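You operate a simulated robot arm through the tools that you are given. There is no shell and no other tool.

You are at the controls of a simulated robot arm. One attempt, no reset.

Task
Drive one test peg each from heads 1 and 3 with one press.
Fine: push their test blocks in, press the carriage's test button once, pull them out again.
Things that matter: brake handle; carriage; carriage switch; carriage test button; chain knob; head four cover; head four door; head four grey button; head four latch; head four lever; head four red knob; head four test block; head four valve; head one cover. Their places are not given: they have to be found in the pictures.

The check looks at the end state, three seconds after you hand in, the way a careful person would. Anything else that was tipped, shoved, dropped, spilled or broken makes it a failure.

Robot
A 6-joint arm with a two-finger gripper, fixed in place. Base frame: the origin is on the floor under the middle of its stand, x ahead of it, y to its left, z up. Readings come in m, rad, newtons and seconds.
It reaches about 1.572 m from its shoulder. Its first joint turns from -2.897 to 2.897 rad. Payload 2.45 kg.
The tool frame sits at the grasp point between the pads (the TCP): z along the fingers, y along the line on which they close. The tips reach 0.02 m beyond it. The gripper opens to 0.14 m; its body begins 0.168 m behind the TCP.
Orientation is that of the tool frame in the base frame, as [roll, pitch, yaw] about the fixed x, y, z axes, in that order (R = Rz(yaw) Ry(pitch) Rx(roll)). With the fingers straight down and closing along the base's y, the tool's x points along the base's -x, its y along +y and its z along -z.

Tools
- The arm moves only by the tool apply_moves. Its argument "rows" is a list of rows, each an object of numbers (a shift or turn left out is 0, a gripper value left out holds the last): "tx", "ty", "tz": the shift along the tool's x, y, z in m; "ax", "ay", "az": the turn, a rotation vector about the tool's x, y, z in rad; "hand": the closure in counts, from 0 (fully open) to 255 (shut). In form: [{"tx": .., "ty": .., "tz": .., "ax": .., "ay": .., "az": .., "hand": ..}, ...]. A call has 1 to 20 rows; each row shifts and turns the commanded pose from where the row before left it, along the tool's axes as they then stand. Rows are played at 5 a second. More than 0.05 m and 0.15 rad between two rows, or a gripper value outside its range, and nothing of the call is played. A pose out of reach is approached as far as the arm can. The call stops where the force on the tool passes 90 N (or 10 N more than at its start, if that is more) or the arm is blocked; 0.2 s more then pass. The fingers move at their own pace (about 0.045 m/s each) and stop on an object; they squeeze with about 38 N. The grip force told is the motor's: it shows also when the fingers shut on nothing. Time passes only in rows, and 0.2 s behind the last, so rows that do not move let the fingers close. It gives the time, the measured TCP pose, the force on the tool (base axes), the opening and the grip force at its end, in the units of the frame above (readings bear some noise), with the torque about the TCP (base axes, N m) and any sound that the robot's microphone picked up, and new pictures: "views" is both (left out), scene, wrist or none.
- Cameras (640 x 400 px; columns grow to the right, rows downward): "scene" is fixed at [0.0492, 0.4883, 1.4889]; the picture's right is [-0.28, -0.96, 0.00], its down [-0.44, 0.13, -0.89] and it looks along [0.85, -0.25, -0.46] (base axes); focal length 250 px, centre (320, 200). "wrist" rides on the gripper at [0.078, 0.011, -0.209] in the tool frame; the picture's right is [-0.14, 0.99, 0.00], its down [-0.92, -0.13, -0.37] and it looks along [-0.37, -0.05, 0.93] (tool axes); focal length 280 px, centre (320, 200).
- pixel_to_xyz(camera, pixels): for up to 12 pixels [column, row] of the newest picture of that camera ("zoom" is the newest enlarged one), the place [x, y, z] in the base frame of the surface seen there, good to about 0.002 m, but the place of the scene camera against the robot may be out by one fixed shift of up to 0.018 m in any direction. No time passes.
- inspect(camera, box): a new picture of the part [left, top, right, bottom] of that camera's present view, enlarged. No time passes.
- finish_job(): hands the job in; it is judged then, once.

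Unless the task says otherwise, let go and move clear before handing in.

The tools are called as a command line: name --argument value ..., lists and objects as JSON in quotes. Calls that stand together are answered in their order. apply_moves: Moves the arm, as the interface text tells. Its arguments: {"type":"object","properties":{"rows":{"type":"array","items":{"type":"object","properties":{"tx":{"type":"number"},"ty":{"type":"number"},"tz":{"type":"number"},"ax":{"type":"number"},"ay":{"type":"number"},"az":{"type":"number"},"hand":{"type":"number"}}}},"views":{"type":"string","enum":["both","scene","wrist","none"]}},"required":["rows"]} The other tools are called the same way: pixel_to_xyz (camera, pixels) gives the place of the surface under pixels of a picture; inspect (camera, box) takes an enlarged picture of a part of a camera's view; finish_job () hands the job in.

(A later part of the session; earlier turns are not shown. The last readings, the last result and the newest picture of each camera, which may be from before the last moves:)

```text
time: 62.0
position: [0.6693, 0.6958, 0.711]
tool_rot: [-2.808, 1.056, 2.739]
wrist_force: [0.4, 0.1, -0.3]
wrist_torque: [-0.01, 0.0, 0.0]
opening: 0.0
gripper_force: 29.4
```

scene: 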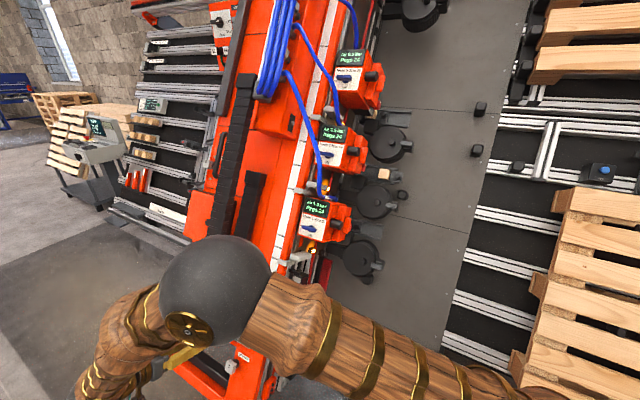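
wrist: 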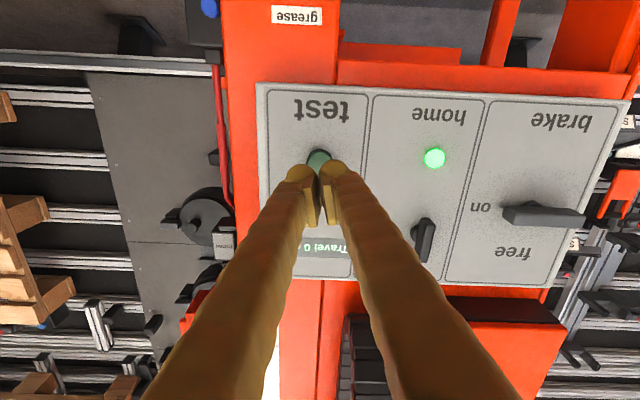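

Tip is about 8 cm above the button, aligned within ~2.5 mm. Approaching closer.

apply_moves --rows '[{"tz": 0.03, "tx": -0.0012, "ty": -0.0008}, {"tz": 0.03, "tx": -0.0012, "ty": -0.0008}, {"tz": 0.012}, {}]' --views "wrist"

```text
time: 63.0
position: [0.7141, 0.646, 0.6811]
tool_rot: [-2.806, 1.057, 2.737]
wrist_force: [-0.5, 0.5, -0.3]
wrist_torque: [-0.03, 0.01, 0.01]
opening: 0.0
gripper_force: 28.8
```

wrist: 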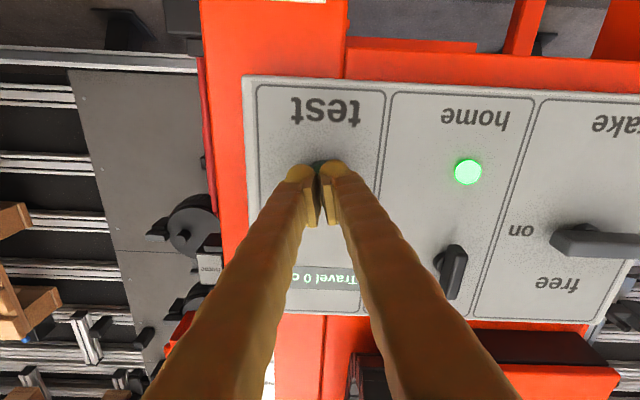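

Tip is ~1 cm above the button top. Now a single slow press, watching force and sound.

apply_moves --rows '[{"tz": 0.006}, {"tz": 0.004}]' --views "none"

```text
time: 63.6
position: [0.7199, 0.6411, 0.6775]
tool_rot: [-2.805, 1.056, 2.74]
wrist_force: [0.1, 0.6, 0.1]
wrist_torque: [-0.01, 0.0, -0.01]
opening: 0.0001
gripper_force: 29.2
```

No contact yet (tip ≈ n .248). Continue in 2–3 mm steps.

apply_moves --rows '[{"tz": 0.003}, {"tz": 0.002}]' --views "none"

```text
time: 64.2
position: [0.7225, 0.6372, 0.6753]
tool_rot: [-2.806, 1.056, 2.739]
wrist_force: [-0.8, 0.7, 0.8]
wrist_torque: [-0.02, 0.01, -0.02]
opening: 0.0059
gripper_force: 30.0
```

Opening reads 0.006 though commanded shut — I'll look at the fingertips before pressing further.

inspect --camera "wrist" --box '[260, 100, 400, 240]'

apply_moves --rows '[{}]' --views "wrist"

```text
2.86 times, centred on (330, 170) of wrist
```

zoom: 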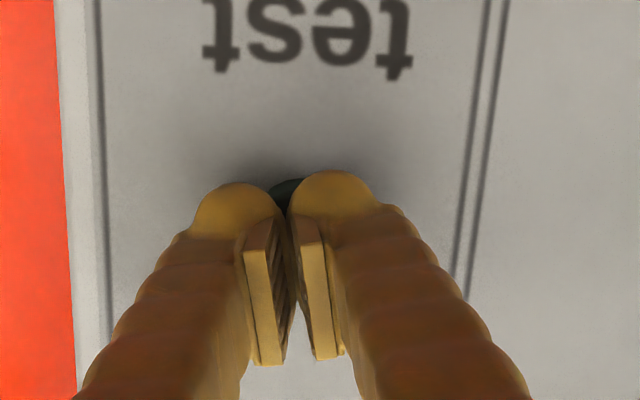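

```text
time: 64.6
position: [0.7242, 0.6377, 0.6756]
tool_rot: [-2.803, 1.057, 2.739]
wrist_force: [0.0, 0.6, 0.7]
wrist_torque: [0.02, -0.04, 0.01]
opening: 0.0059
gripper_force: 29.3
```

wrist: 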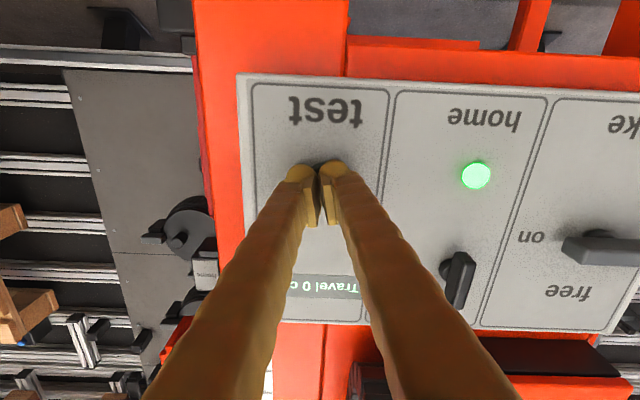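

The button's edge is wedging the two rounded tips apart. I'll back off 2 cm and shift sideways ~1.4 cm so that a single fingertip sits over the button; scene check on peg counts too.

apply_moves --rows '[{"tz": -0.02}, {"tx": 0.0033, "ty": -0.0137}, {}]' --views "both"

inspect --camera "wrist" --box '[260, 100, 400, 240]'

inspect --camera "scene" --box '[280, 30, 400, 260]'

```text
time: 65.4
position: [0.6998, 0.6404, 0.6851]
tool_rot: [-2.806, 1.056, 2.737]
wrist_force: [-0.1, -0.3, -0.1]
wrist_torque: [0.02, 0.0, 0.0]
opening: 0.0003
gripper_force: 29.3
```

scene: 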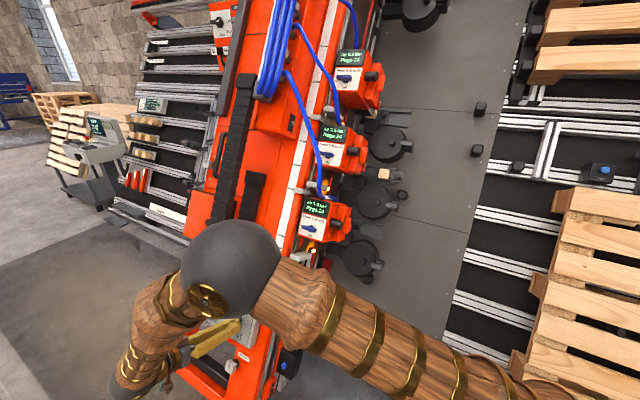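
wrist: 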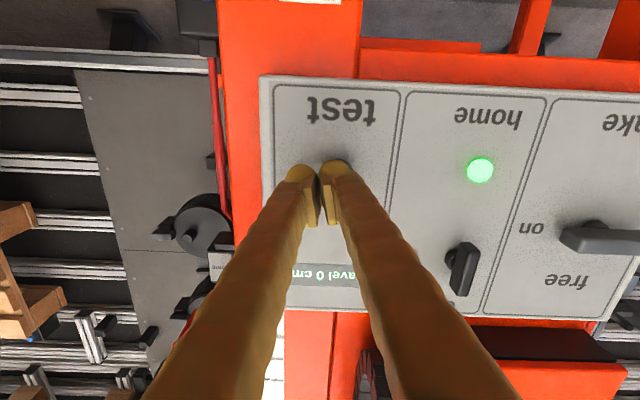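

```text
2.86 times, centred on (330, 170) of wrist
```

zoom: 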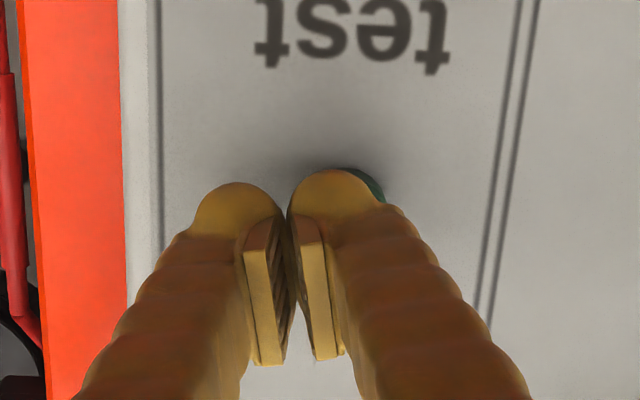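

```text
1.74 times, centred on (340, 145) of scene
```

zoom: 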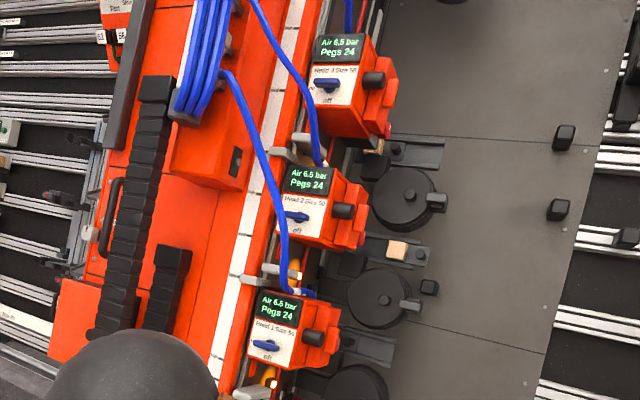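

Peg counts all still 24, so nothing has fired. The right fingertip is over the button (offset ~2 mm, which I'll correct); now approaching for the single press.

apply_moves --rows '[{"ty": 0.002, "tz": 0.006}, {"tz": 0.008}, {}]' --views "none"

```text
time: 66.2
position: [0.7108, 0.6335, 0.6769]
tool_rot: [-2.805, 1.057, 2.737]
wrist_force: [0.4, 0.2, -0.5]
wrist_torque: [-0.01, -0.01, 0.01]
opening: 0.0
gripper_force: 29.8
```

Tip ≈ n .2485, about 3 mm above the button. Pressing.

apply_moves --rows '[{"tz": 0.004}, {"tz": 0.002}]' --views "none"

```text
time: 66.8
position: [0.7144, 0.63, 0.674]
tool_rot: [-2.805, 1.055, 2.739]
wrist_force: [-0.5, 0.8, 1.1]
wrist_torque: [0.0, 0.0, -0.01]
opening: 0.0
gripper_force: 29.5
```

Contact: ~1.3 N along n with the button depressed ~3 mm, no sound yet. Continue pressing in the same stroke.

apply_moves --rows '[{"tz": 0.002}, {"tz": 0.002}]' --views "wrist"

```text
time: 67.4
position: [0.717, 0.6264, 0.6721]
tool_rot: [-2.807, 1.056, 2.738]
wrist_force: [-1.1, 3.6, 1.6]
wrist_torque: [0.05, 0.0, 0.05]
opening: 0.0001
gripper_force: 29.5
heard: click
```

wrist: 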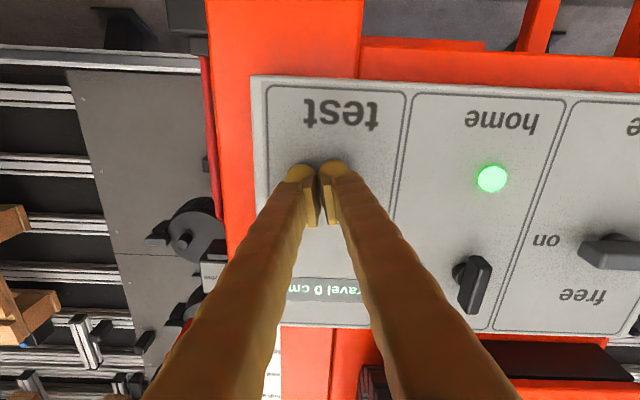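

Heard a click. I'll check the head displays in the scene view before releasing.

inspect --camera "scene" --box '[280, 30, 400, 260]'

```text
1.74 times, centred on (340, 145) of scene
```

zoom: 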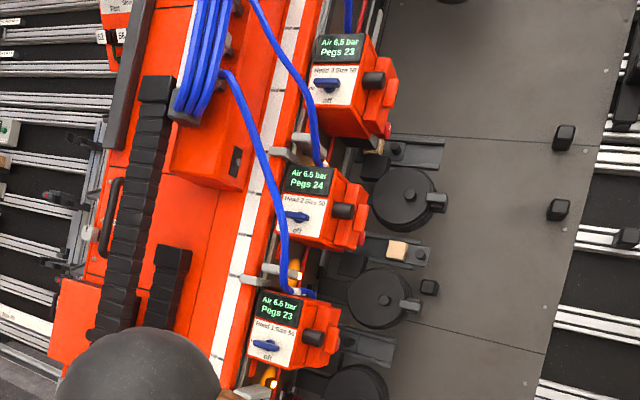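

Heads 1 and 3 now show Pegs 23 while head 2 still shows 24 — exactly one press registered. I'll retreat straight off the button.

apply_moves --rows '[{"tz": -0.03}, {"tz": -0.04}, {"tz": -0.04}, {"tz": -0.04}, {"tz": -0.04}, {"tz": -0.03}]' --views "both"

```text
time: 68.8
position: [0.5782, 0.7674, 0.7766]
tool_rot: [-2.805, 1.057, 2.74]
wrist_force: [-0.3, -0.4, -0.5]
wrist_torque: [0.04, -0.01, 0.0]
opening: 0.0
gripper_force: 29.5
```

scene: 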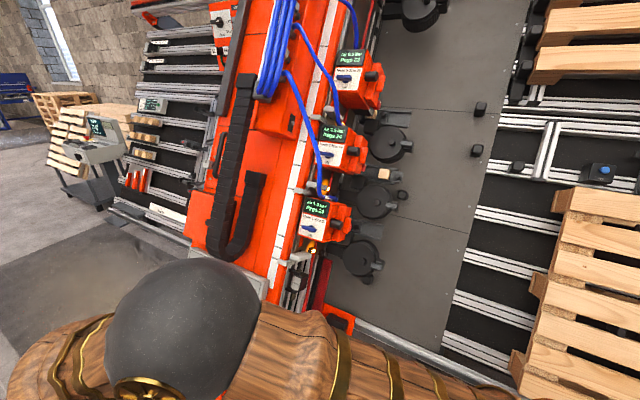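
wrist: 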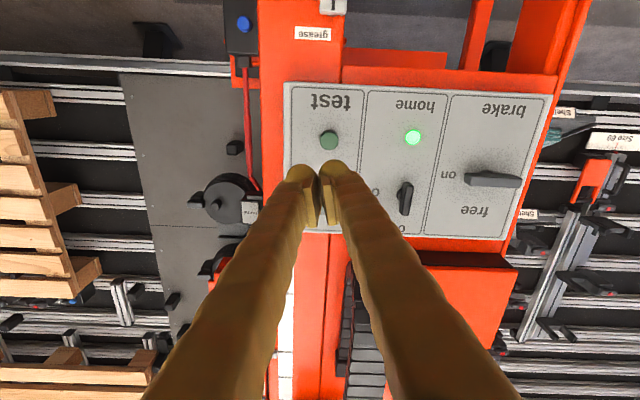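

Panel controls look undisturbed and the button has popped back. Retracing my path back to the slide side.

apply_moves --rows '[{"tx": -0.0188, "ty": -0.036, "tz": -0.0016}, {"tx": -0.0188, "ty": -0.036, "tz": -0.0016}, {"tx": -0.0188, "ty": -0.036, "tz": -0.0016}, {"tx": -0.0188, "ty": -0.036, "tz": -0.0016}, {"tx": -0.0188, "ty": -0.036, "tz": -0.0016}, {"tx": -0.0188, "ty": -0.036, "tz": -0.0016}, {"tx": -0.0188, "ty": -0.036, "tz": -0.0016}, {"tx": -0.0188, "ty": -0.036, "tz": -0.0016}, {"tx": -0.0188, "ty": -0.036, "tz": -0.0016}, {"tx": -0.0188, "ty": -0.036, "tz": -0.0016}, {"tx": -0.0188, "ty": -0.036, "tz": -0.0016}, {"ax": -0.0684, "ay": -0.1049}, {"ax": -0.0684, "ay": -0.1049}, {"ax": -0.0684, "ay": -0.1049}]' --views "wrist"

```text
time: 71.8
position: [0.4126, 0.4357, 1.0175]
tool_rot: [-2.619, 1.349, -3.139]
wrist_force: [0.4, -0.2, 0.0]
wrist_torque: [-0.03, -0.02, 0.01]
opening: 0.0
gripper_force: 29.5
```

wrist: 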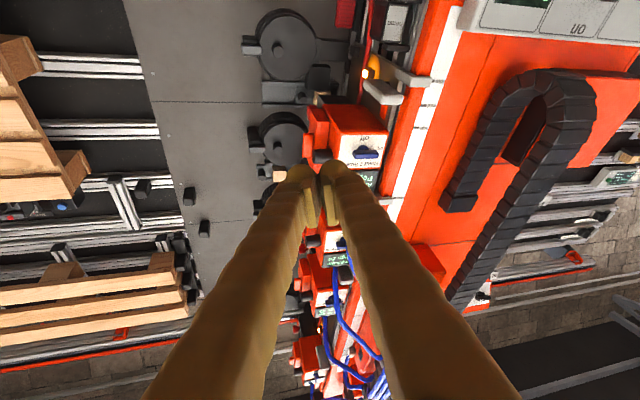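

Same pose as before on this route. Retracing both legs back to the open spot in front of the plate.

apply_moves --rows '[{"tx": -0.0285, "ty": -0.0237, "tz": 0.0187}, {"tx": -0.0285, "ty": -0.0237, "tz": 0.0187}, {"tx": -0.0285, "ty": -0.0237, "tz": 0.0187}, {"tx": -0.0285, "ty": -0.0237, "tz": 0.0187}, {"tx": -0.0285, "ty": -0.0237, "tz": 0.0187}, {"tx": -0.0285, "ty": -0.0237, "tz": 0.0187}, {"tx": -0.0285, "ty": -0.0237, "tz": 0.0187}, {"tx": -0.0285, "ty": -0.0237, "tz": 0.0187}, {"tx": -0.0285, "ty": -0.0237, "tz": 0.0187}, {"tx": -0.0285, "ty": -0.0237, "tz": 0.0187}, {"tx": -0.0285, "ty": -0.0237, "tz": 0.0187}]' --views "none"

apply_moves --rows '[{"tx": 0.0006, "ty": -0.0165, "tz": 0.0389, "hand": 182}, {"tx": 0.0006, "ty": -0.0165, "tz": 0.0389}, {"tx": 0.0006, "ty": -0.0165, "tz": 0.0389}, {"tx": 0.0006, "ty": -0.0165, "tz": 0.0389}, {"tx": 0.0006, "ty": -0.0165, "tz": 0.0389}, {"tx": 0.0006, "ty": -0.0165, "tz": 0.0389}, {"tx": 0.0006, "ty": -0.0165, "tz": 0.0389}, {"tx": 0.0006, "ty": -0.0165, "tz": 0.0389}, {"tx": 0.0006, "ty": -0.0165, "tz": 0.0389}]' --views "both"

```text
time: 72.6
position: [0.4504, 0.3634, 1.0255]
tool_rot: [-2.125, 1.269, -2.667]
wrist_force: [-0.4, 0.2, -0.3]
wrist_torque: [-0.03, 0.04, 0.02]
opening: 0.0002
gripper_force: 29.1
stopped in row 4: the arm was blocked; the commanded pose is now the measured one
```

```text
time: 74.6
position: [0.6795, 0.064, 1.0082]
tool_rot: [-2.139, 1.269, -2.682]
wrist_force: [0.1, 0.3, 0.2]
wrist_torque: [-0.01, 0.01, -0.01]
opening: 0.04
gripper_force: 0.1
out of reach, approached as far as the arm can: row 6, 7, 8
```

scene: 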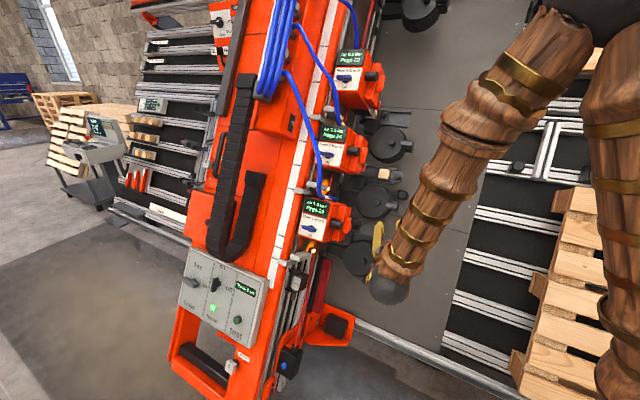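
wrist: 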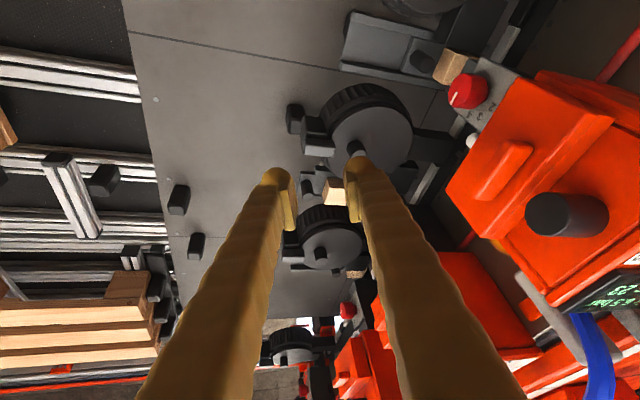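

My first leg stopped early ("blocked", no wrist force) so the second leg started from a different place; the tool is at h=.53, u=1.09, n=.09 with nothing touched and displays unchanged. I'll go carefully to the open spot (0.75,-0.20,1.26).

apply_moves --rows '[{"tx": -0.0248, "ty": -0.0272, "tz": 0.0176}, {"tx": -0.0248, "ty": -0.0272, "tz": 0.0176}, {"tx": -0.0248, "ty": -0.0272, "tz": 0.0176}, {"tx": -0.0248, "ty": -0.0272, "tz": 0.0176}, {"tx": -0.0248, "ty": -0.0272, "tz": 0.0176}]' --views "both"

```text
time: 75.8
position: [0.7228, -0.0778, 1.1484]
tool_rot: [-2.136, 1.272, -2.677]
wrist_force: [-0.6, -0.3, -0.2]
wrist_torque: [-0.03, 0.0, 0.02]
opening: 0.0402
gripper_force: 0.1
```

scene: 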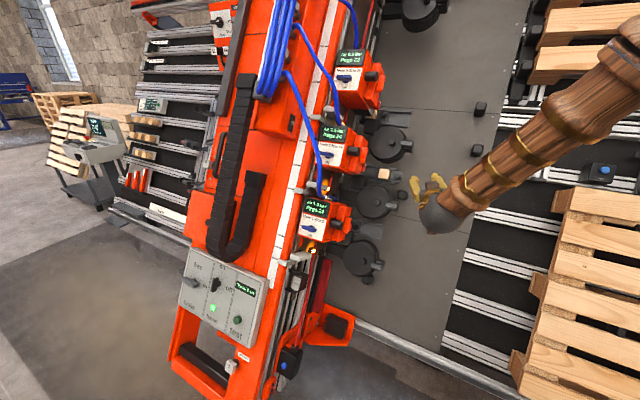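
wrist: 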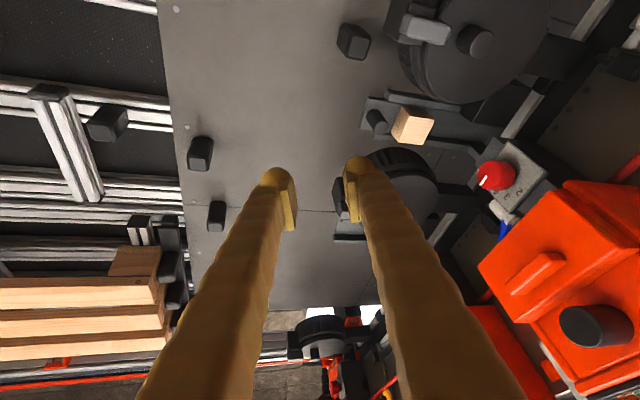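

Tracking properly now. Continuing the remaining part.

apply_moves --rows '[{"tx": -0.0248, "ty": -0.0272, "tz": 0.0176}, {"tx": -0.0248, "ty": -0.0272, "tz": 0.0176}, {"tx": -0.0248, "ty": -0.0272, "tz": 0.0176}, {"tx": -0.0248, "ty": -0.0272, "tz": 0.0176}]' --views "none"

```text
time: 76.8
position: [0.7551, -0.1997, 1.2572]
tool_rot: [-2.137, 1.27, -2.681]
wrist_force: [-0.3, -0.3, -0.3]
wrist_torque: [0.01, -0.02, 0.0]
opening: 0.04
gripper_force: 0.1
```

At the open spot. Now swing the tool counter-clockwise about vertical, crossing the arm plane the same way as before.

apply_moves --rows '[{"ax": -0.1337, "ay": -0.035, "az": -0.0223}, {"ax": -0.1337, "ay": -0.035, "az": -0.0223}, {"ax": -0.1337, "ay": -0.035, "az": -0.0223}, {"ax": -0.1337, "ay": -0.035, "az": -0.0223}, {"ax": -0.1337, "ay": -0.035, "az": -0.0223}, {"ax": -0.1337, "ay": -0.035, "az": -0.0223}]' --views "wrist"

```text
time: 78.2
position: [0.7533, -0.1958, 1.2577]
tool_rot: [-2.133, 1.273, -1.833]
wrist_force: [0.1, 0.7, 0.6]
wrist_torque: [-0.01, 0.02, -0.02]
opening: 0.04
gripper_force: 0.1
```

wrist: 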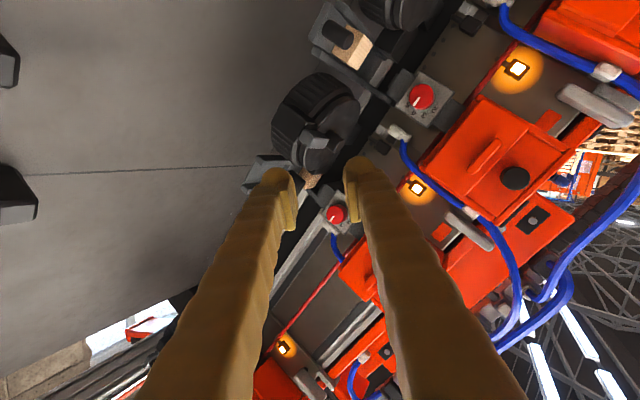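

Crossed fine. Now roll the tool back to the slide-grasp orientation used before.

apply_moves --rows '[{"ax": -0.009, "ay": 0.0248, "az": -0.1434}, {"ax": -0.009, "ay": 0.0248, "az": -0.1434}, {"ax": -0.009, "ay": 0.0248, "az": -0.1434}, {"ax": -0.009, "ay": 0.0248, "az": -0.1434}, {"ax": -0.009, "ay": 0.0248, "az": -0.1434}, {"ax": -0.009, "ay": 0.0248, "az": -0.1434}]' --views "wrist"

```text
time: 79.6
position: [0.7553, -0.1978, 1.2591]
tool_rot: [-1.902, 0.417, -1.486]
wrist_force: [-0.4, -0.5, -0.7]
wrist_torque: [0.03, 0.0, -0.03]
opening: 0.0397
gripper_force: 0.0
```

wrist: 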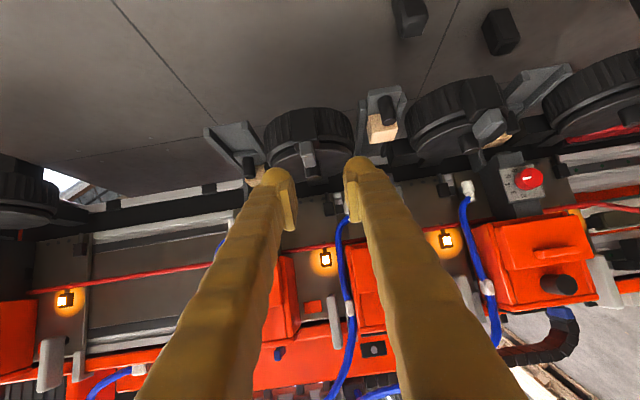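

Orientation restored exactly. Now move to hover in front of slide 3.

apply_moves --rows '[{"tx": -0.0171, "ty": -0.03, "tz": 0.0261}, {"tx": -0.0171, "ty": -0.03, "tz": 0.0261}, {"tx": -0.0171, "ty": -0.03, "tz": 0.0261}, {"tx": -0.0171, "ty": -0.03, "tz": 0.0261}, {"tx": -0.0171, "ty": -0.03, "tz": 0.0261}]' --views "both"

```text
time: 80.8
position: [0.9216, -0.1438, 1.3836]
tool_rot: [-1.903, 0.417, -1.484]
wrist_force: [0.5, 0.6, 0.1]
wrist_torque: [-0.05, 0.04, -0.01]
opening: 0.0401
gripper_force: 0.1
```

scene: 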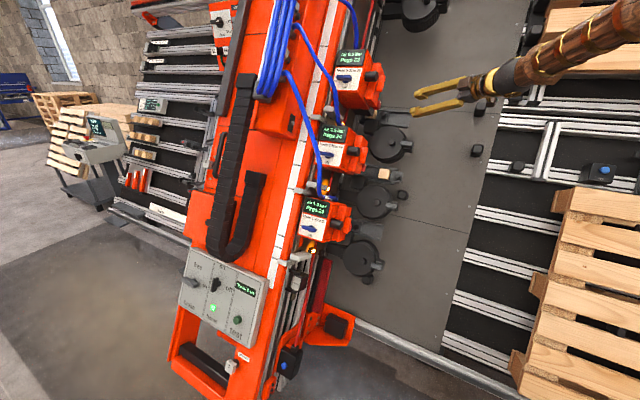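
wrist: 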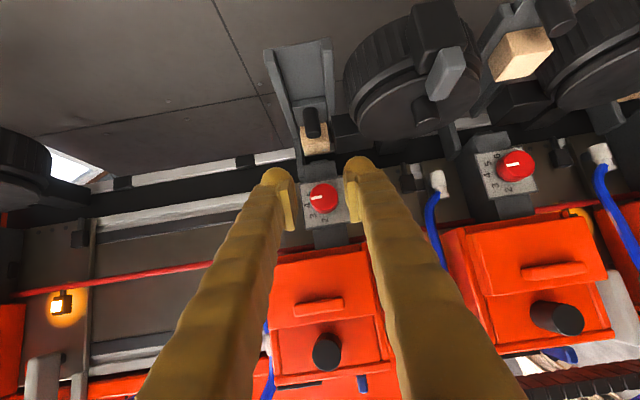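

Knob 3 is visible at (313,120) in the pushed-in position. Moving to the pre-grasp point.

apply_moves --rows '[{"tx": 0.0054, "ty": -0.0013, "tz": 0.0367}, {"tx": 0.0054, "ty": -0.0013, "tz": 0.0367}, {"tx": 0.0054, "ty": -0.0013, "tz": 0.0367}, {"tx": 0.0054, "ty": -0.0013, "tz": 0.0367}, {}]' --views "wrist"

```text
time: 82.0
position: [1.0629, -0.1338, 1.3345]
tool_rot: [-1.903, 0.419, -1.486]
wrist_force: [0.0, -0.5, 0.7]
wrist_torque: [-0.01, 0.02, 0.02]
opening: 0.0402
gripper_force: 0.0
```

wrist: 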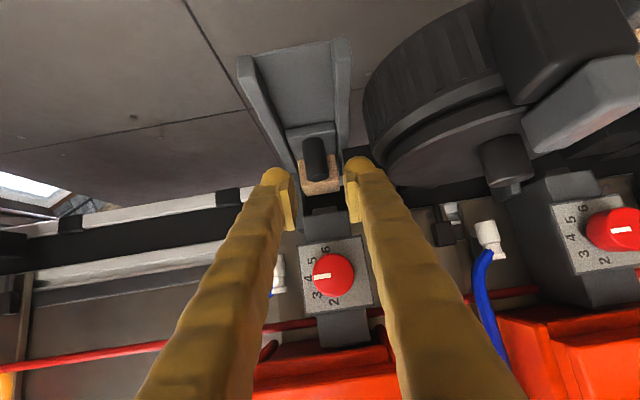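

Aligned (u=1.576 vs knob 1.576). Advance 7.3 cm and close on the knob.

apply_moves --rows '[{"tz": 0.025, "ty": -0.0003}, {"tz": 0.025, "ty": -0.0003}, {"tz": 0.023}, {}, {"hand": 255}, {"hand": 255}, {"hand": 255}]' --views "wrist"

```text
time: 83.6
position: [1.1307, -0.1214, 1.3158]
tool_rot: [-1.901, 0.421, -1.485]
wrist_force: [10.5, -8.4, 13.6]
wrist_torque: [-0.14, -0.28, -0.08]
opening: 0.0228
gripper_force: 41.4
```

wrist: 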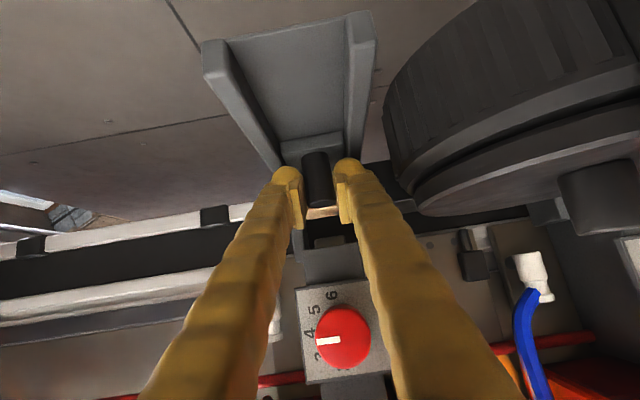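

Gripped again (0.0228). I'll ease the side load and pull the block out in steps.

apply_moves --rows '[{"ty": -0.0008}, {"tx": 0.006, "tz": -0.008}, {"tx": 0.006, "tz": -0.008}, {"tx": 0.006, "tz": -0.008}, {"tx": 0.006, "tz": -0.008}]' --views "wrist"

```text
time: 84.8
position: [1.1027, -0.1481, 1.3161]
tool_rot: [-1.902, 0.419, -1.485]
wrist_force: [23.2, -22.2, 15.2]
wrist_torque: [-0.31, -0.21, -0.47]
opening: 0.0227
gripper_force: 45.0
```

wrist: 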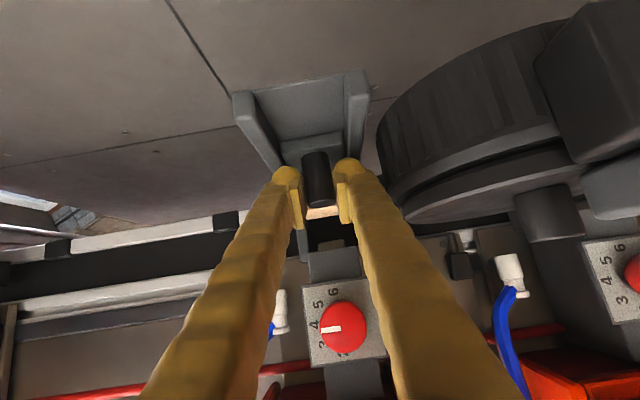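

4 cm pulled, block is following. Small re-centring and continue.

apply_moves --rows '[{"tx": 0.0006, "ty": -0.001, "tz": 0.0005}, {"tx": 0.006, "tz": -0.008}, {"tx": 0.006, "tz": -0.008}, {"tx": 0.006, "tz": -0.008}, {"tx": 0.006, "tz": -0.008}]' --views "none"

```text
time: 86.0
position: [1.0748, -0.1753, 1.316]
tool_rot: [-1.902, 0.419, -1.483]
wrist_force: [-10.3, 12.3, 7.2]
wrist_torque: [0.02, -0.2, 0.22]
opening: 0.0228
gripper_force: 45.5
```

8 cm pulled; h=.636. Continuing the last ~5 cm.

apply_moves --rows '[{"tx": 0.0059, "tz": -0.0081}, {"tx": 0.0059, "tz": -0.0081}, {"tx": 0.0059, "tz": -0.0081}, {"tx": 0.0059, "tz": -0.0081}]' --views "wrist"

```text
time: 87.0
position: [1.0476, -0.2048, 1.316]
tool_rot: [-1.903, 0.419, -1.486]
wrist_force: [-16.1, 18.2, 1.8]
wrist_torque: [0.01, 0.1, -0.15]
opening: 0.0227
gripper_force: 45.1
```

wrist: 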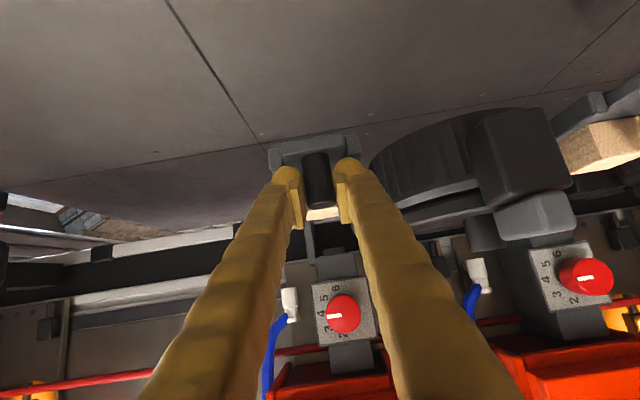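

h=.596; expected out-stop near h≈.585. Small steps to feel the stop.

apply_moves --rows '[{"tx": 0.0036, "tz": -0.0048}, {"tx": 0.003, "tz": -0.004}, {}]' --views "none"

```text
time: 87.8
position: [1.0415, -0.2128, 1.3151]
tool_rot: [-1.904, 0.418, -1.483]
wrist_force: [-28.7, 24.5, -1.9]
wrist_torque: [0.12, 0.07, 0.2]
opening: 0.0225
gripper_force: 44.6
```

h=.586, no stop force yet (h≈-3 N). Relieve the side loads and pull a few mm more.

apply_moves --rows '[{"tx": -0.001, "ty": 0.0008, "tz": -0.0007}, {"tx": 0.0018, "tz": -0.0024}, {"tx": 0.0018, "tz": -0.0024}, {}]' --views "wrist"

```text
time: 88.8
position: [1.0369, -0.2159, 1.3156]
tool_rot: [-1.902, 0.418, -1.487]
wrist_force: [30.5, 14.5, 7.4]
wrist_torque: [-0.03, -0.32, 0.09]
opening: 0.0227
gripper_force: 44.7
```

wrist: 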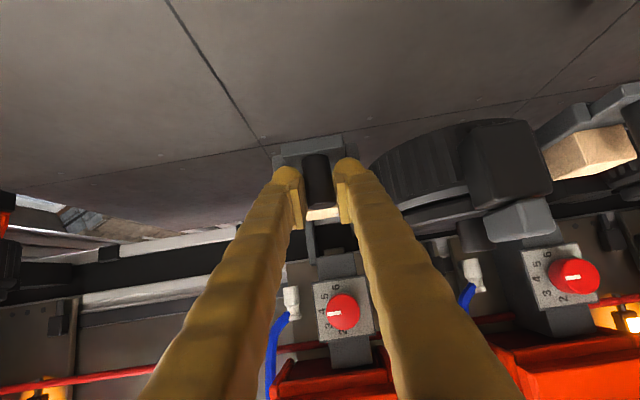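

+32 N along h: block 3 is fully out at its stop. Releasing and backing out.

apply_moves --rows '[{"hand": 175}, {"hand": 175}, {"hand": 175}, {"tz": -0.03}, {"tz": -0.03}, {"tz": -0.02}]' --views "both"

```text
time: 90.2
position: [0.9612, -0.2331, 1.3381]
tool_rot: [-1.903, 0.419, -1.485]
wrist_force: [0.3, 0.7, 0.2]
wrist_torque: [-0.01, -0.06, 0.05]
opening: 0.0439
gripper_force: 0.1
```

scene: 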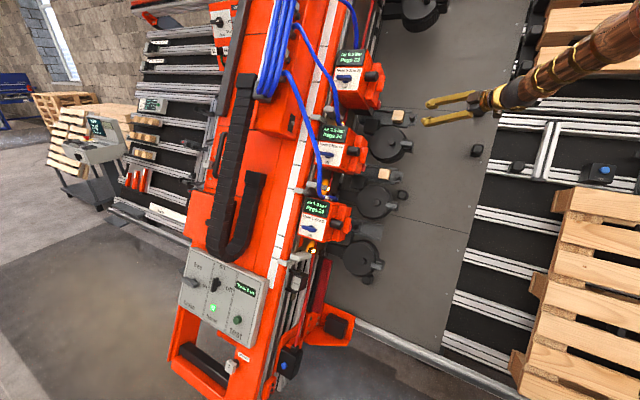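
wrist: 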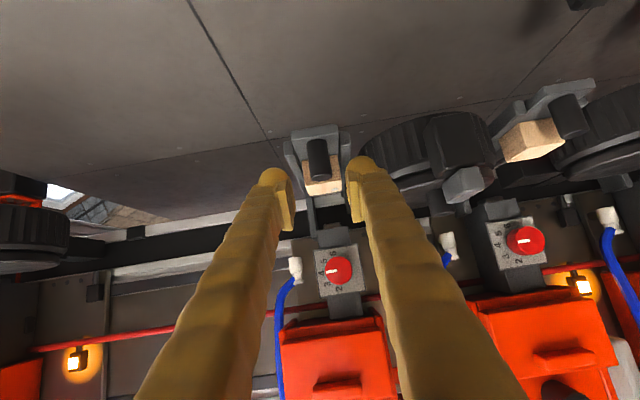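

Block 3 is back at its out position (322,185). I'll verify its position and look for the peg.

pixel_to_xyz --camera "wrist" --pixels '[[317, 150], [322, 188]]'

inspect --camera "wrist" --box '[270, 110, 370, 220]'

inspect --camera "scene" --box '[330, 40, 430, 140]'

```text
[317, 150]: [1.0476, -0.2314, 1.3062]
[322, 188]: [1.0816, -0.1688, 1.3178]
```

```text
3.64 times, centred on (320, 165) of wrist
```

zoom: 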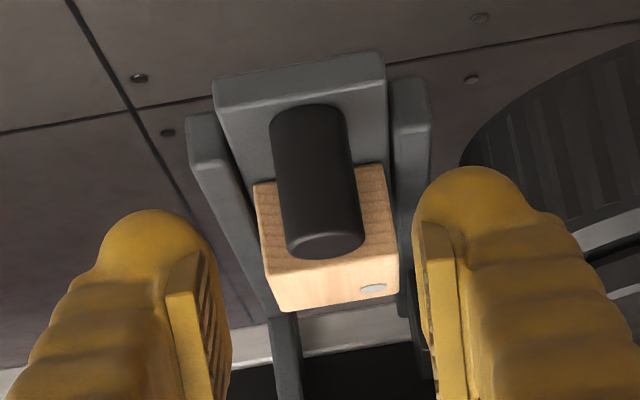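

```text
4.00 times, centred on (380, 90) of scene
```

zoom: 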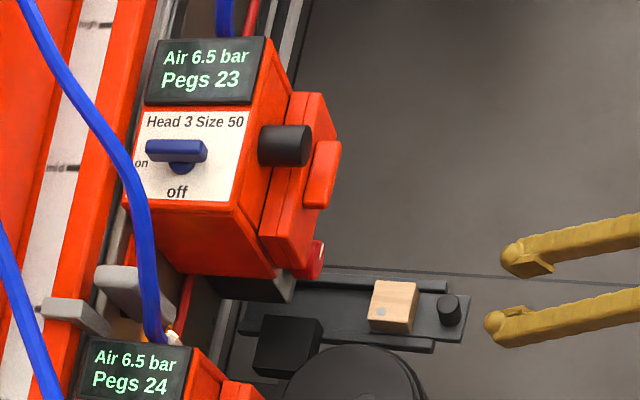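

The peg's head is visible in block 3 and the knob is back at its original h≈.577. Now rise and traverse down to slide 1.

apply_moves --rows '[{"tx": -0.0283, "ty": 0.0015, "tz": -0.0205}, {"tx": -0.0283, "ty": 0.0015, "tz": -0.0205}, {"tx": -0.0253, "tz": 0.0094}, {"tx": -0.0253, "tz": 0.0094}, {"tx": -0.0002, "ty": 0.0422, "tz": 0.0033}, {"tx": -0.0002, "ty": 0.0422, "tz": 0.0033}, {"tx": -0.0002, "ty": 0.0422, "tz": 0.0033}, {"tx": -0.0002, "ty": 0.0422, "tz": 0.0033}, {"tx": -0.0002, "ty": 0.0422, "tz": 0.0033}, {"tx": -0.0002, "ty": 0.0422, "tz": 0.0033}, {"tx": -0.0002, "ty": 0.0422, "tz": 0.0033}, {"tx": -0.0002, "ty": 0.0422, "tz": 0.0033}, {"tx": -0.0002, "ty": 0.0422, "tz": 0.0033}]' --views "both"

```text
time: 93.0
position: [0.8238, 0.0051, 1.0495]
tool_rot: [-1.903, 0.418, -1.486]
wrist_force: [0.4, 0.1, -0.2]
wrist_torque: [-0.01, -0.02, -0.02]
opening: 0.0441
gripper_force: 0.0
```

scene: 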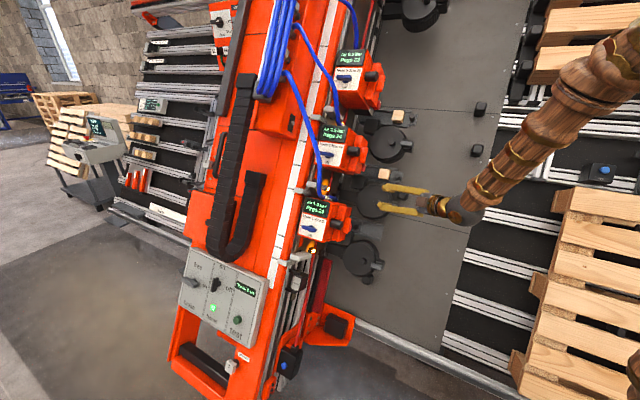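
wrist: 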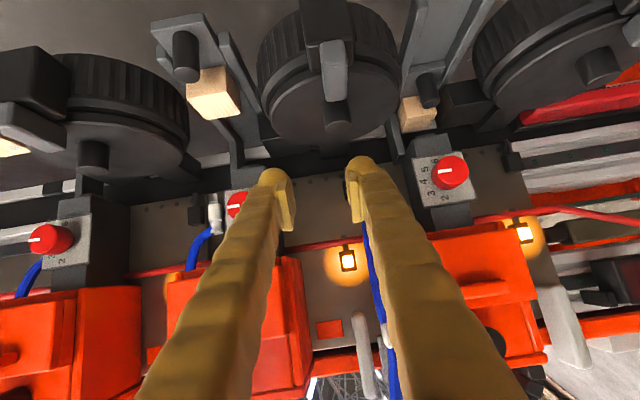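

At u=1.20 between slides. Moving on to hover before slide 1's pushed-in knob (427,90).

apply_moves --rows '[{"tx": -0.003, "ty": 0.0396, "tz": 0.003}, {"tx": -0.003, "ty": 0.0396, "tz": 0.003}, {"tx": 0.009, "ty": 0.0396, "tz": 0.0286}, {"tx": 0.009, "ty": 0.0396, "tz": 0.0286}, {}]' --views "wrist"

```text
time: 94.2
position: [0.8279, 0.062, 0.89]
tool_rot: [-1.901, 0.419, -1.484]
wrist_force: [-0.6, 0.5, -0.4]
wrist_torque: [0.02, -0.01, 0.0]
opening: 0.044
gripper_force: 0.1
```

wrist: 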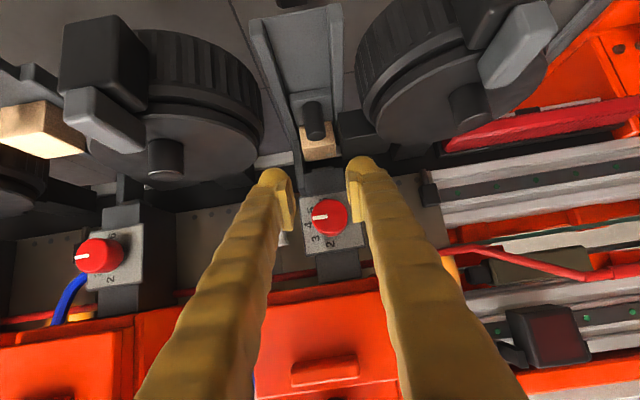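

Knob 1 at (314,120), block behind it. Going to the pre-grasp point and re-measuring.

apply_moves --rows '[{"tx": 0.0166, "ty": 0.0004, "tz": 0.029}, {"tx": 0.0166, "ty": 0.0003, "tz": 0.029}, {}]' --views "wrist"

```text
time: 95.0
position: [0.8834, 0.0462, 0.8589]
tool_rot: [-1.901, 0.42, -1.486]
wrist_force: [-0.2, -0.6, -0.1]
wrist_torque: [0.02, 0.0, 0.02]
opening: 0.044
gripper_force: 0.0
```

wrist: 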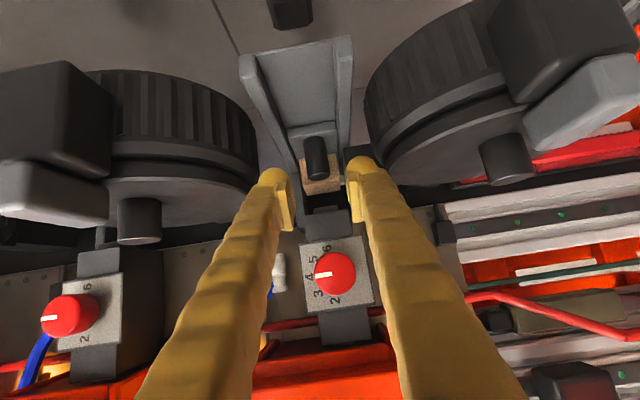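

pixel_to_xyz --camera "wrist" --pixels '[[315, 148], [306, 158], [326, 156], [317, 172]]'

```text
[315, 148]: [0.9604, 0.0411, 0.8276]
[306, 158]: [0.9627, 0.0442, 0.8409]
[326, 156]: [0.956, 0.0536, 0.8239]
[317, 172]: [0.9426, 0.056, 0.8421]
```

Aligned to within 1 mm. Advance 7.4 cm and close.

apply_moves --rows '[{"tz": 0.025, "ty": -0.0003}, {"tz": 0.025}, {"tz": 0.024}, {}, {"hand": 255}, {"hand": 255}, {"hand": 255}]' --views "wrist"

```text
time: 96.6
position: [0.9528, 0.059, 0.8371]
tool_rot: [-1.895, 0.418, -1.485]
wrist_force: [29.4, -26.2, 38.8]
wrist_torque: [-0.41, -0.59, 0.0]
opening: 0.023
gripper_force: 38.2
```

wrist: 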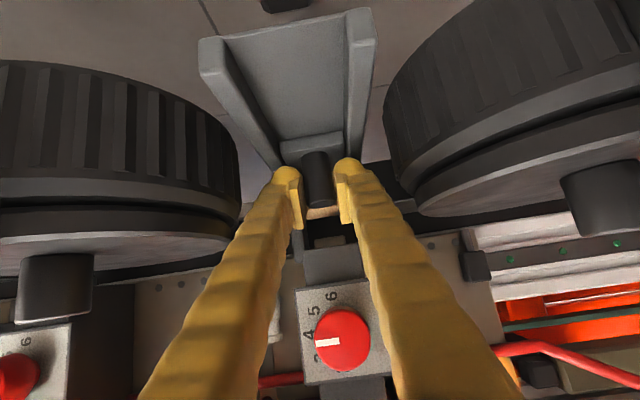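

Gripped but with ~53 N side load along +u; I'll shift 2 mm that way before pulling.

apply_moves --rows '[{"ty": -0.001}, {"ty": -0.001}]' --views "none"

```text
time: 97.2
position: [0.9513, 0.0577, 0.838]
tool_rot: [-1.9, 0.417, -1.485]
wrist_force: [36.7, -31.8, 36.7]
wrist_torque: [-0.41, -0.61, -0.18]
opening: 0.0228
gripper_force: 45.0
```

Load barely changed. One more 1.5 mm to see how it responds.

apply_moves --rows '[{"ty": -0.0015}, {}]' --views "none"

```text
time: 97.8
position: [0.9506, 0.0594, 0.8386]
tool_rot: [-1.904, 0.42, -1.485]
wrist_force: [34.8, -32.3, 20.0]
wrist_torque: [-0.33, -0.41, -0.21]
opening: 0.0227
gripper_force: 45.6
```

Side load is dropping (40 N); correcting further in u and lowering slightly in n.

apply_moves --rows '[{"ty": -0.0015, "tx": 0.0008, "tz": 0.0006}, {"ty": -0.001, "tx": 0.0004, "tz": 0.0003}, {}]' --views "none"

```text
time: 98.6
position: [0.9526, 0.0582, 0.839]
tool_rot: [-1.907, 0.418, -1.483]
wrist_force: [-11.9, 13.3, -1.0]
wrist_torque: [0.02, -0.09, 0.1]
opening: 0.0225
gripper_force: 45.6
```

Loads are now small (<16 N). Pulling block 1 out.

apply_moves --rows '[{"tx": 0.006, "tz": -0.008}, {"tx": 0.006, "tz": -0.008}, {"tx": 0.006, "tz": -0.008}, {"tx": 0.006, "tz": -0.008}]' --views "wrist"

```text
time: 99.6
position: [0.9234, 0.03, 0.8382]
tool_rot: [-1.911, 0.42, -1.485]
wrist_force: [-37.5, 37.3, -35.6]
wrist_torque: [0.45, 0.61, 0.14]
opening: 0.0227
gripper_force: 45.3
```

wrist: 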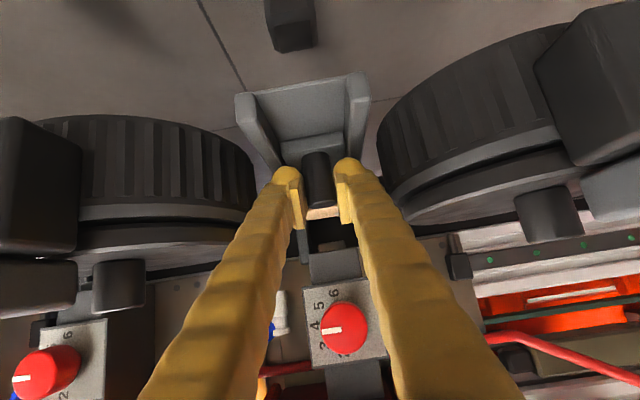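

4 cm out; load now -56 N in u, so shift back 2.5 mm and raise 1 mm, then continue.

apply_moves --rows '[{"ty": 0.0015, "tx": -0.0005, "tz": -0.0004}, {"ty": 0.0012, "tx": -0.0005, "tz": -0.0003}, {}]' --views "none"

```text
time: 100.4
position: [0.9252, 0.0307, 0.8379]
tool_rot: [-1.904, 0.418, -1.486]
wrist_force: [-23.1, 21.8, -38.3]
wrist_torque: [0.26, 0.51, -0.22]
opening: 0.0229
gripper_force: 44.9
```

Still -49 N; another 2 mm.

apply_moves --rows '[{"ty": 0.001}, {"ty": 0.001}, {}]' --views "none"

```text
time: 101.2
position: [0.9255, 0.0291, 0.8382]
tool_rot: [-1.899, 0.418, -1.486]
wrist_force: [0.6, 0.8, -18.2]
wrist_torque: [0.06, 0.01, 0.06]
opening: 0.0225
gripper_force: 44.9
```

Down to -16 N. Continue pulling.

apply_moves --rows '[{"tx": 0.006, "ty": 0.0002, "tz": -0.008}, {"tx": 0.006, "ty": 0.0002, "tz": -0.008}, {"tx": 0.006, "ty": 0.0001, "tz": -0.008}]' --views "none"

```text
time: 102.0
position: [0.9035, 0.0092, 0.8381]
tool_rot: [-1.9, 0.419, -1.484]
wrist_force: [11.2, -9.6, 7.7]
wrist_torque: [-0.17, -0.27, -0.13]
opening: 0.0224
gripper_force: 45.6
```

Loads small, h=.645. Continue.

apply_moves --rows '[{"tx": 0.006, "tz": -0.008}, {"tx": 0.006, "tz": -0.008}, {"tx": 0.006, "tz": -0.008}, {"tx": 0.006, "tz": -0.008}]' --views "wrist"

```text
time: 103.0
position: [0.8747, -0.0198, 0.8373]
tool_rot: [-1.897, 0.42, -1.485]
wrist_force: [21.0, -18.9, 41.0]
wrist_torque: [-0.47, -0.6, -0.24]
opening: 0.0227
gripper_force: 45.0
```

wrist: 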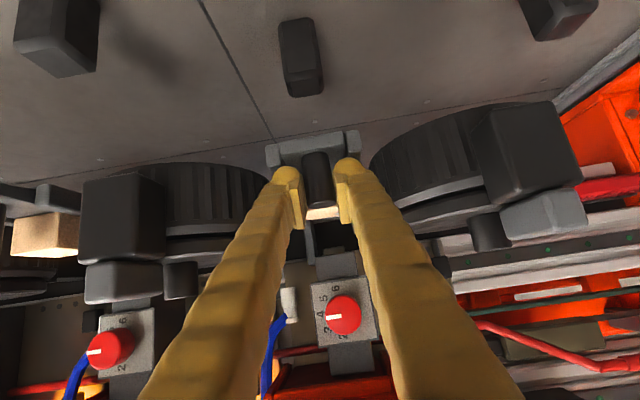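

h=.6045, side load +49 N: shift 3 mm in u, then the last ~2 cm.

apply_moves --rows '[{"ty": -0.0015}, {"ty": -0.0015}, {"tx": 0.006, "tz": -0.008}]' --views "none"

```text
time: 103.8
position: [0.8682, -0.0278, 0.8382]
tool_rot: [-1.904, 0.42, -1.484]
wrist_force: [8.6, -7.2, 29.0]
wrist_torque: [-0.35, -0.45, -0.22]
opening: 0.0227
gripper_force: 45.1
```

h=.594, no stop force yet. Continue in small steps.

apply_moves --rows '[{"ty": -0.0013}, {"tx": 0.003, "tz": -0.004}, {"tx": 0.003, "tz": -0.004}, {}]' --views "none"

```text
time: 104.8
position: [0.862, -0.0331, 0.8377]
tool_rot: [-1.907, 0.419, -1.486]
wrist_force: [-10.5, 21.9, -5.1]
wrist_torque: [0.15, -0.03, 0.2]
opening: 0.0226
gripper_force: 45.0
```

h=.586 with +8 N along h — nearing the stop. A few mm more.

apply_moves --rows '[{"tx": 0.0018, "tz": -0.0024}, {"tx": 0.0018, "tz": -0.0024}, {}]' --views "wrist"

```text
time: 105.6
position: [0.8575, -0.0384, 0.8367]
tool_rot: [-1.905, 0.419, -1.485]
wrist_force: [11.0, 38.8, -41.6]
wrist_torque: [0.06, 0.06, 0.32]
opening: 0.0228
gripper_force: 44.6
```

wrist: 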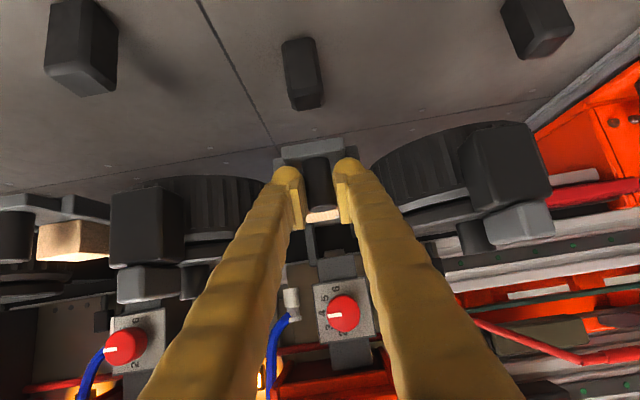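

+35 N along h: block 1 is fully out. Releasing and backing off.

apply_moves --rows '[{"hand": 175}, {"hand": 175}, {"hand": 175}, {"tz": -0.02}, {"tz": -0.02}]' --views "both"

```text
time: 106.8
position: [0.8218, -0.0466, 0.8525]
tool_rot: [-1.902, 0.418, -1.485]
wrist_force: [-0.6, 0.5, -0.2]
wrist_torque: [0.03, 0.01, 0.0]
opening: 0.044
gripper_force: 0.0
```

scene: 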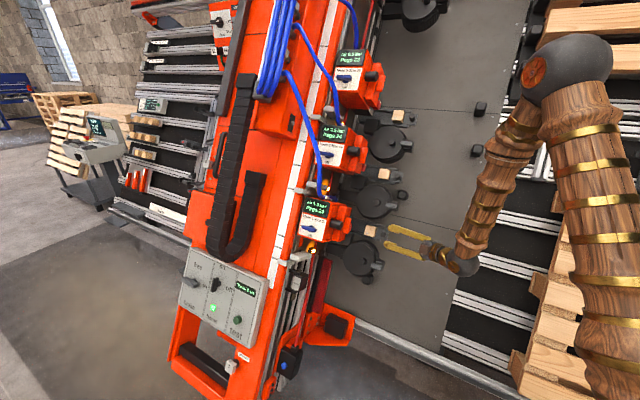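
wrist: 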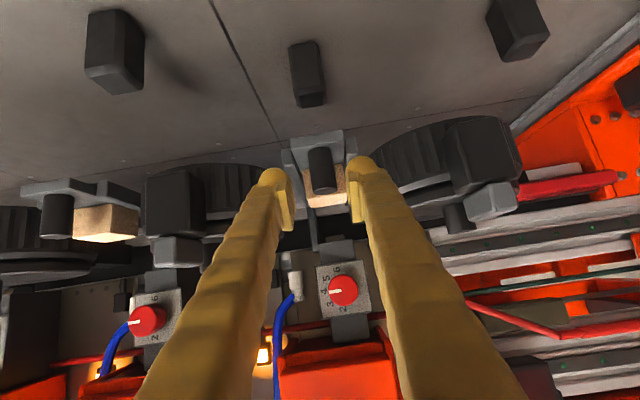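

Released. Check block 1's position and peg, then retreat.

pixel_to_xyz --camera "wrist" --pixels '[[320, 160], [325, 200]]'

inspect --camera "wrist" --box '[270, 110, 380, 230]'

inspect --camera "scene" --box '[290, 30, 430, 290]'

```text
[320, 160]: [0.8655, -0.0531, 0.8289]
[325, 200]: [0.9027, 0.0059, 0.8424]
```

```text
3.33 times, centred on (325, 170) of wrist
```

zoom: 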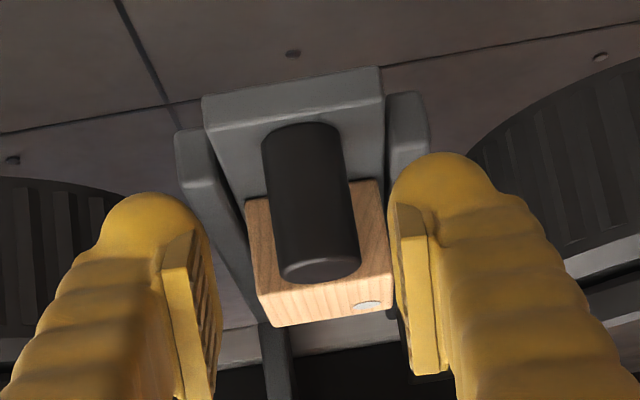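

```text
1.54 times, centred on (360, 160) of scene
```

zoom: 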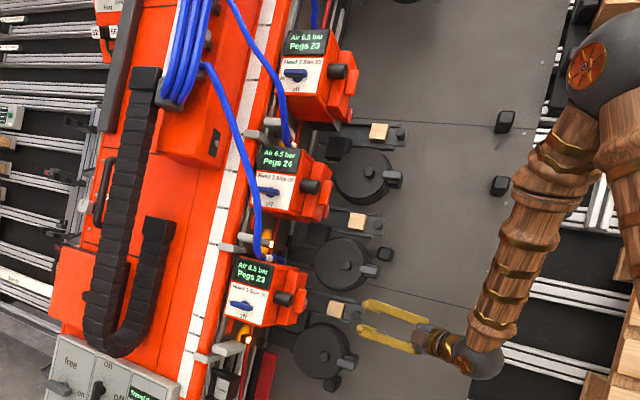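

Both blocks hold a peg and are back out (knob h≈.575), displays read 23/24/23. I'll retreat clear of the machine.

apply_moves --rows '[{"tx": -0.034, "ty": 0.0018, "tz": -0.026}, {"tx": -0.034, "ty": 0.0018, "tz": -0.024}, {"tx": -0.037, "ty": 0.0018, "tz": -0.0227}, {"ty": -0.045}, {"ty": -0.045}, {"ty": -0.045}, {"ty": -0.045}, {"ty": -0.045}]' --views "both"

```text
time: 108.6
position: [0.8644, -0.0506, 1.1144]
tool_rot: [-1.902, 0.42, -1.484]
wrist_force: [-0.5, 0.2, -0.2]
wrist_torque: [0.0, 0.03, 0.0]
opening: 0.0439
gripper_force: 0.1
out of reach, approached as far as the arm can: row 2, 3
```

scene: 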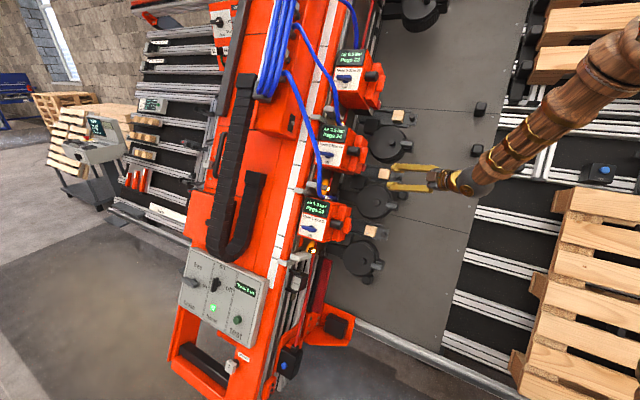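
wrist: 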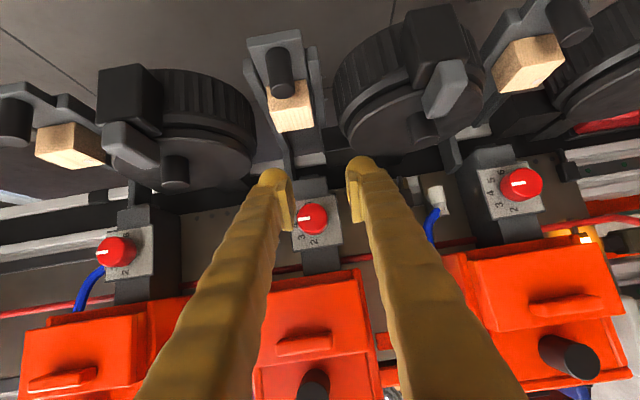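

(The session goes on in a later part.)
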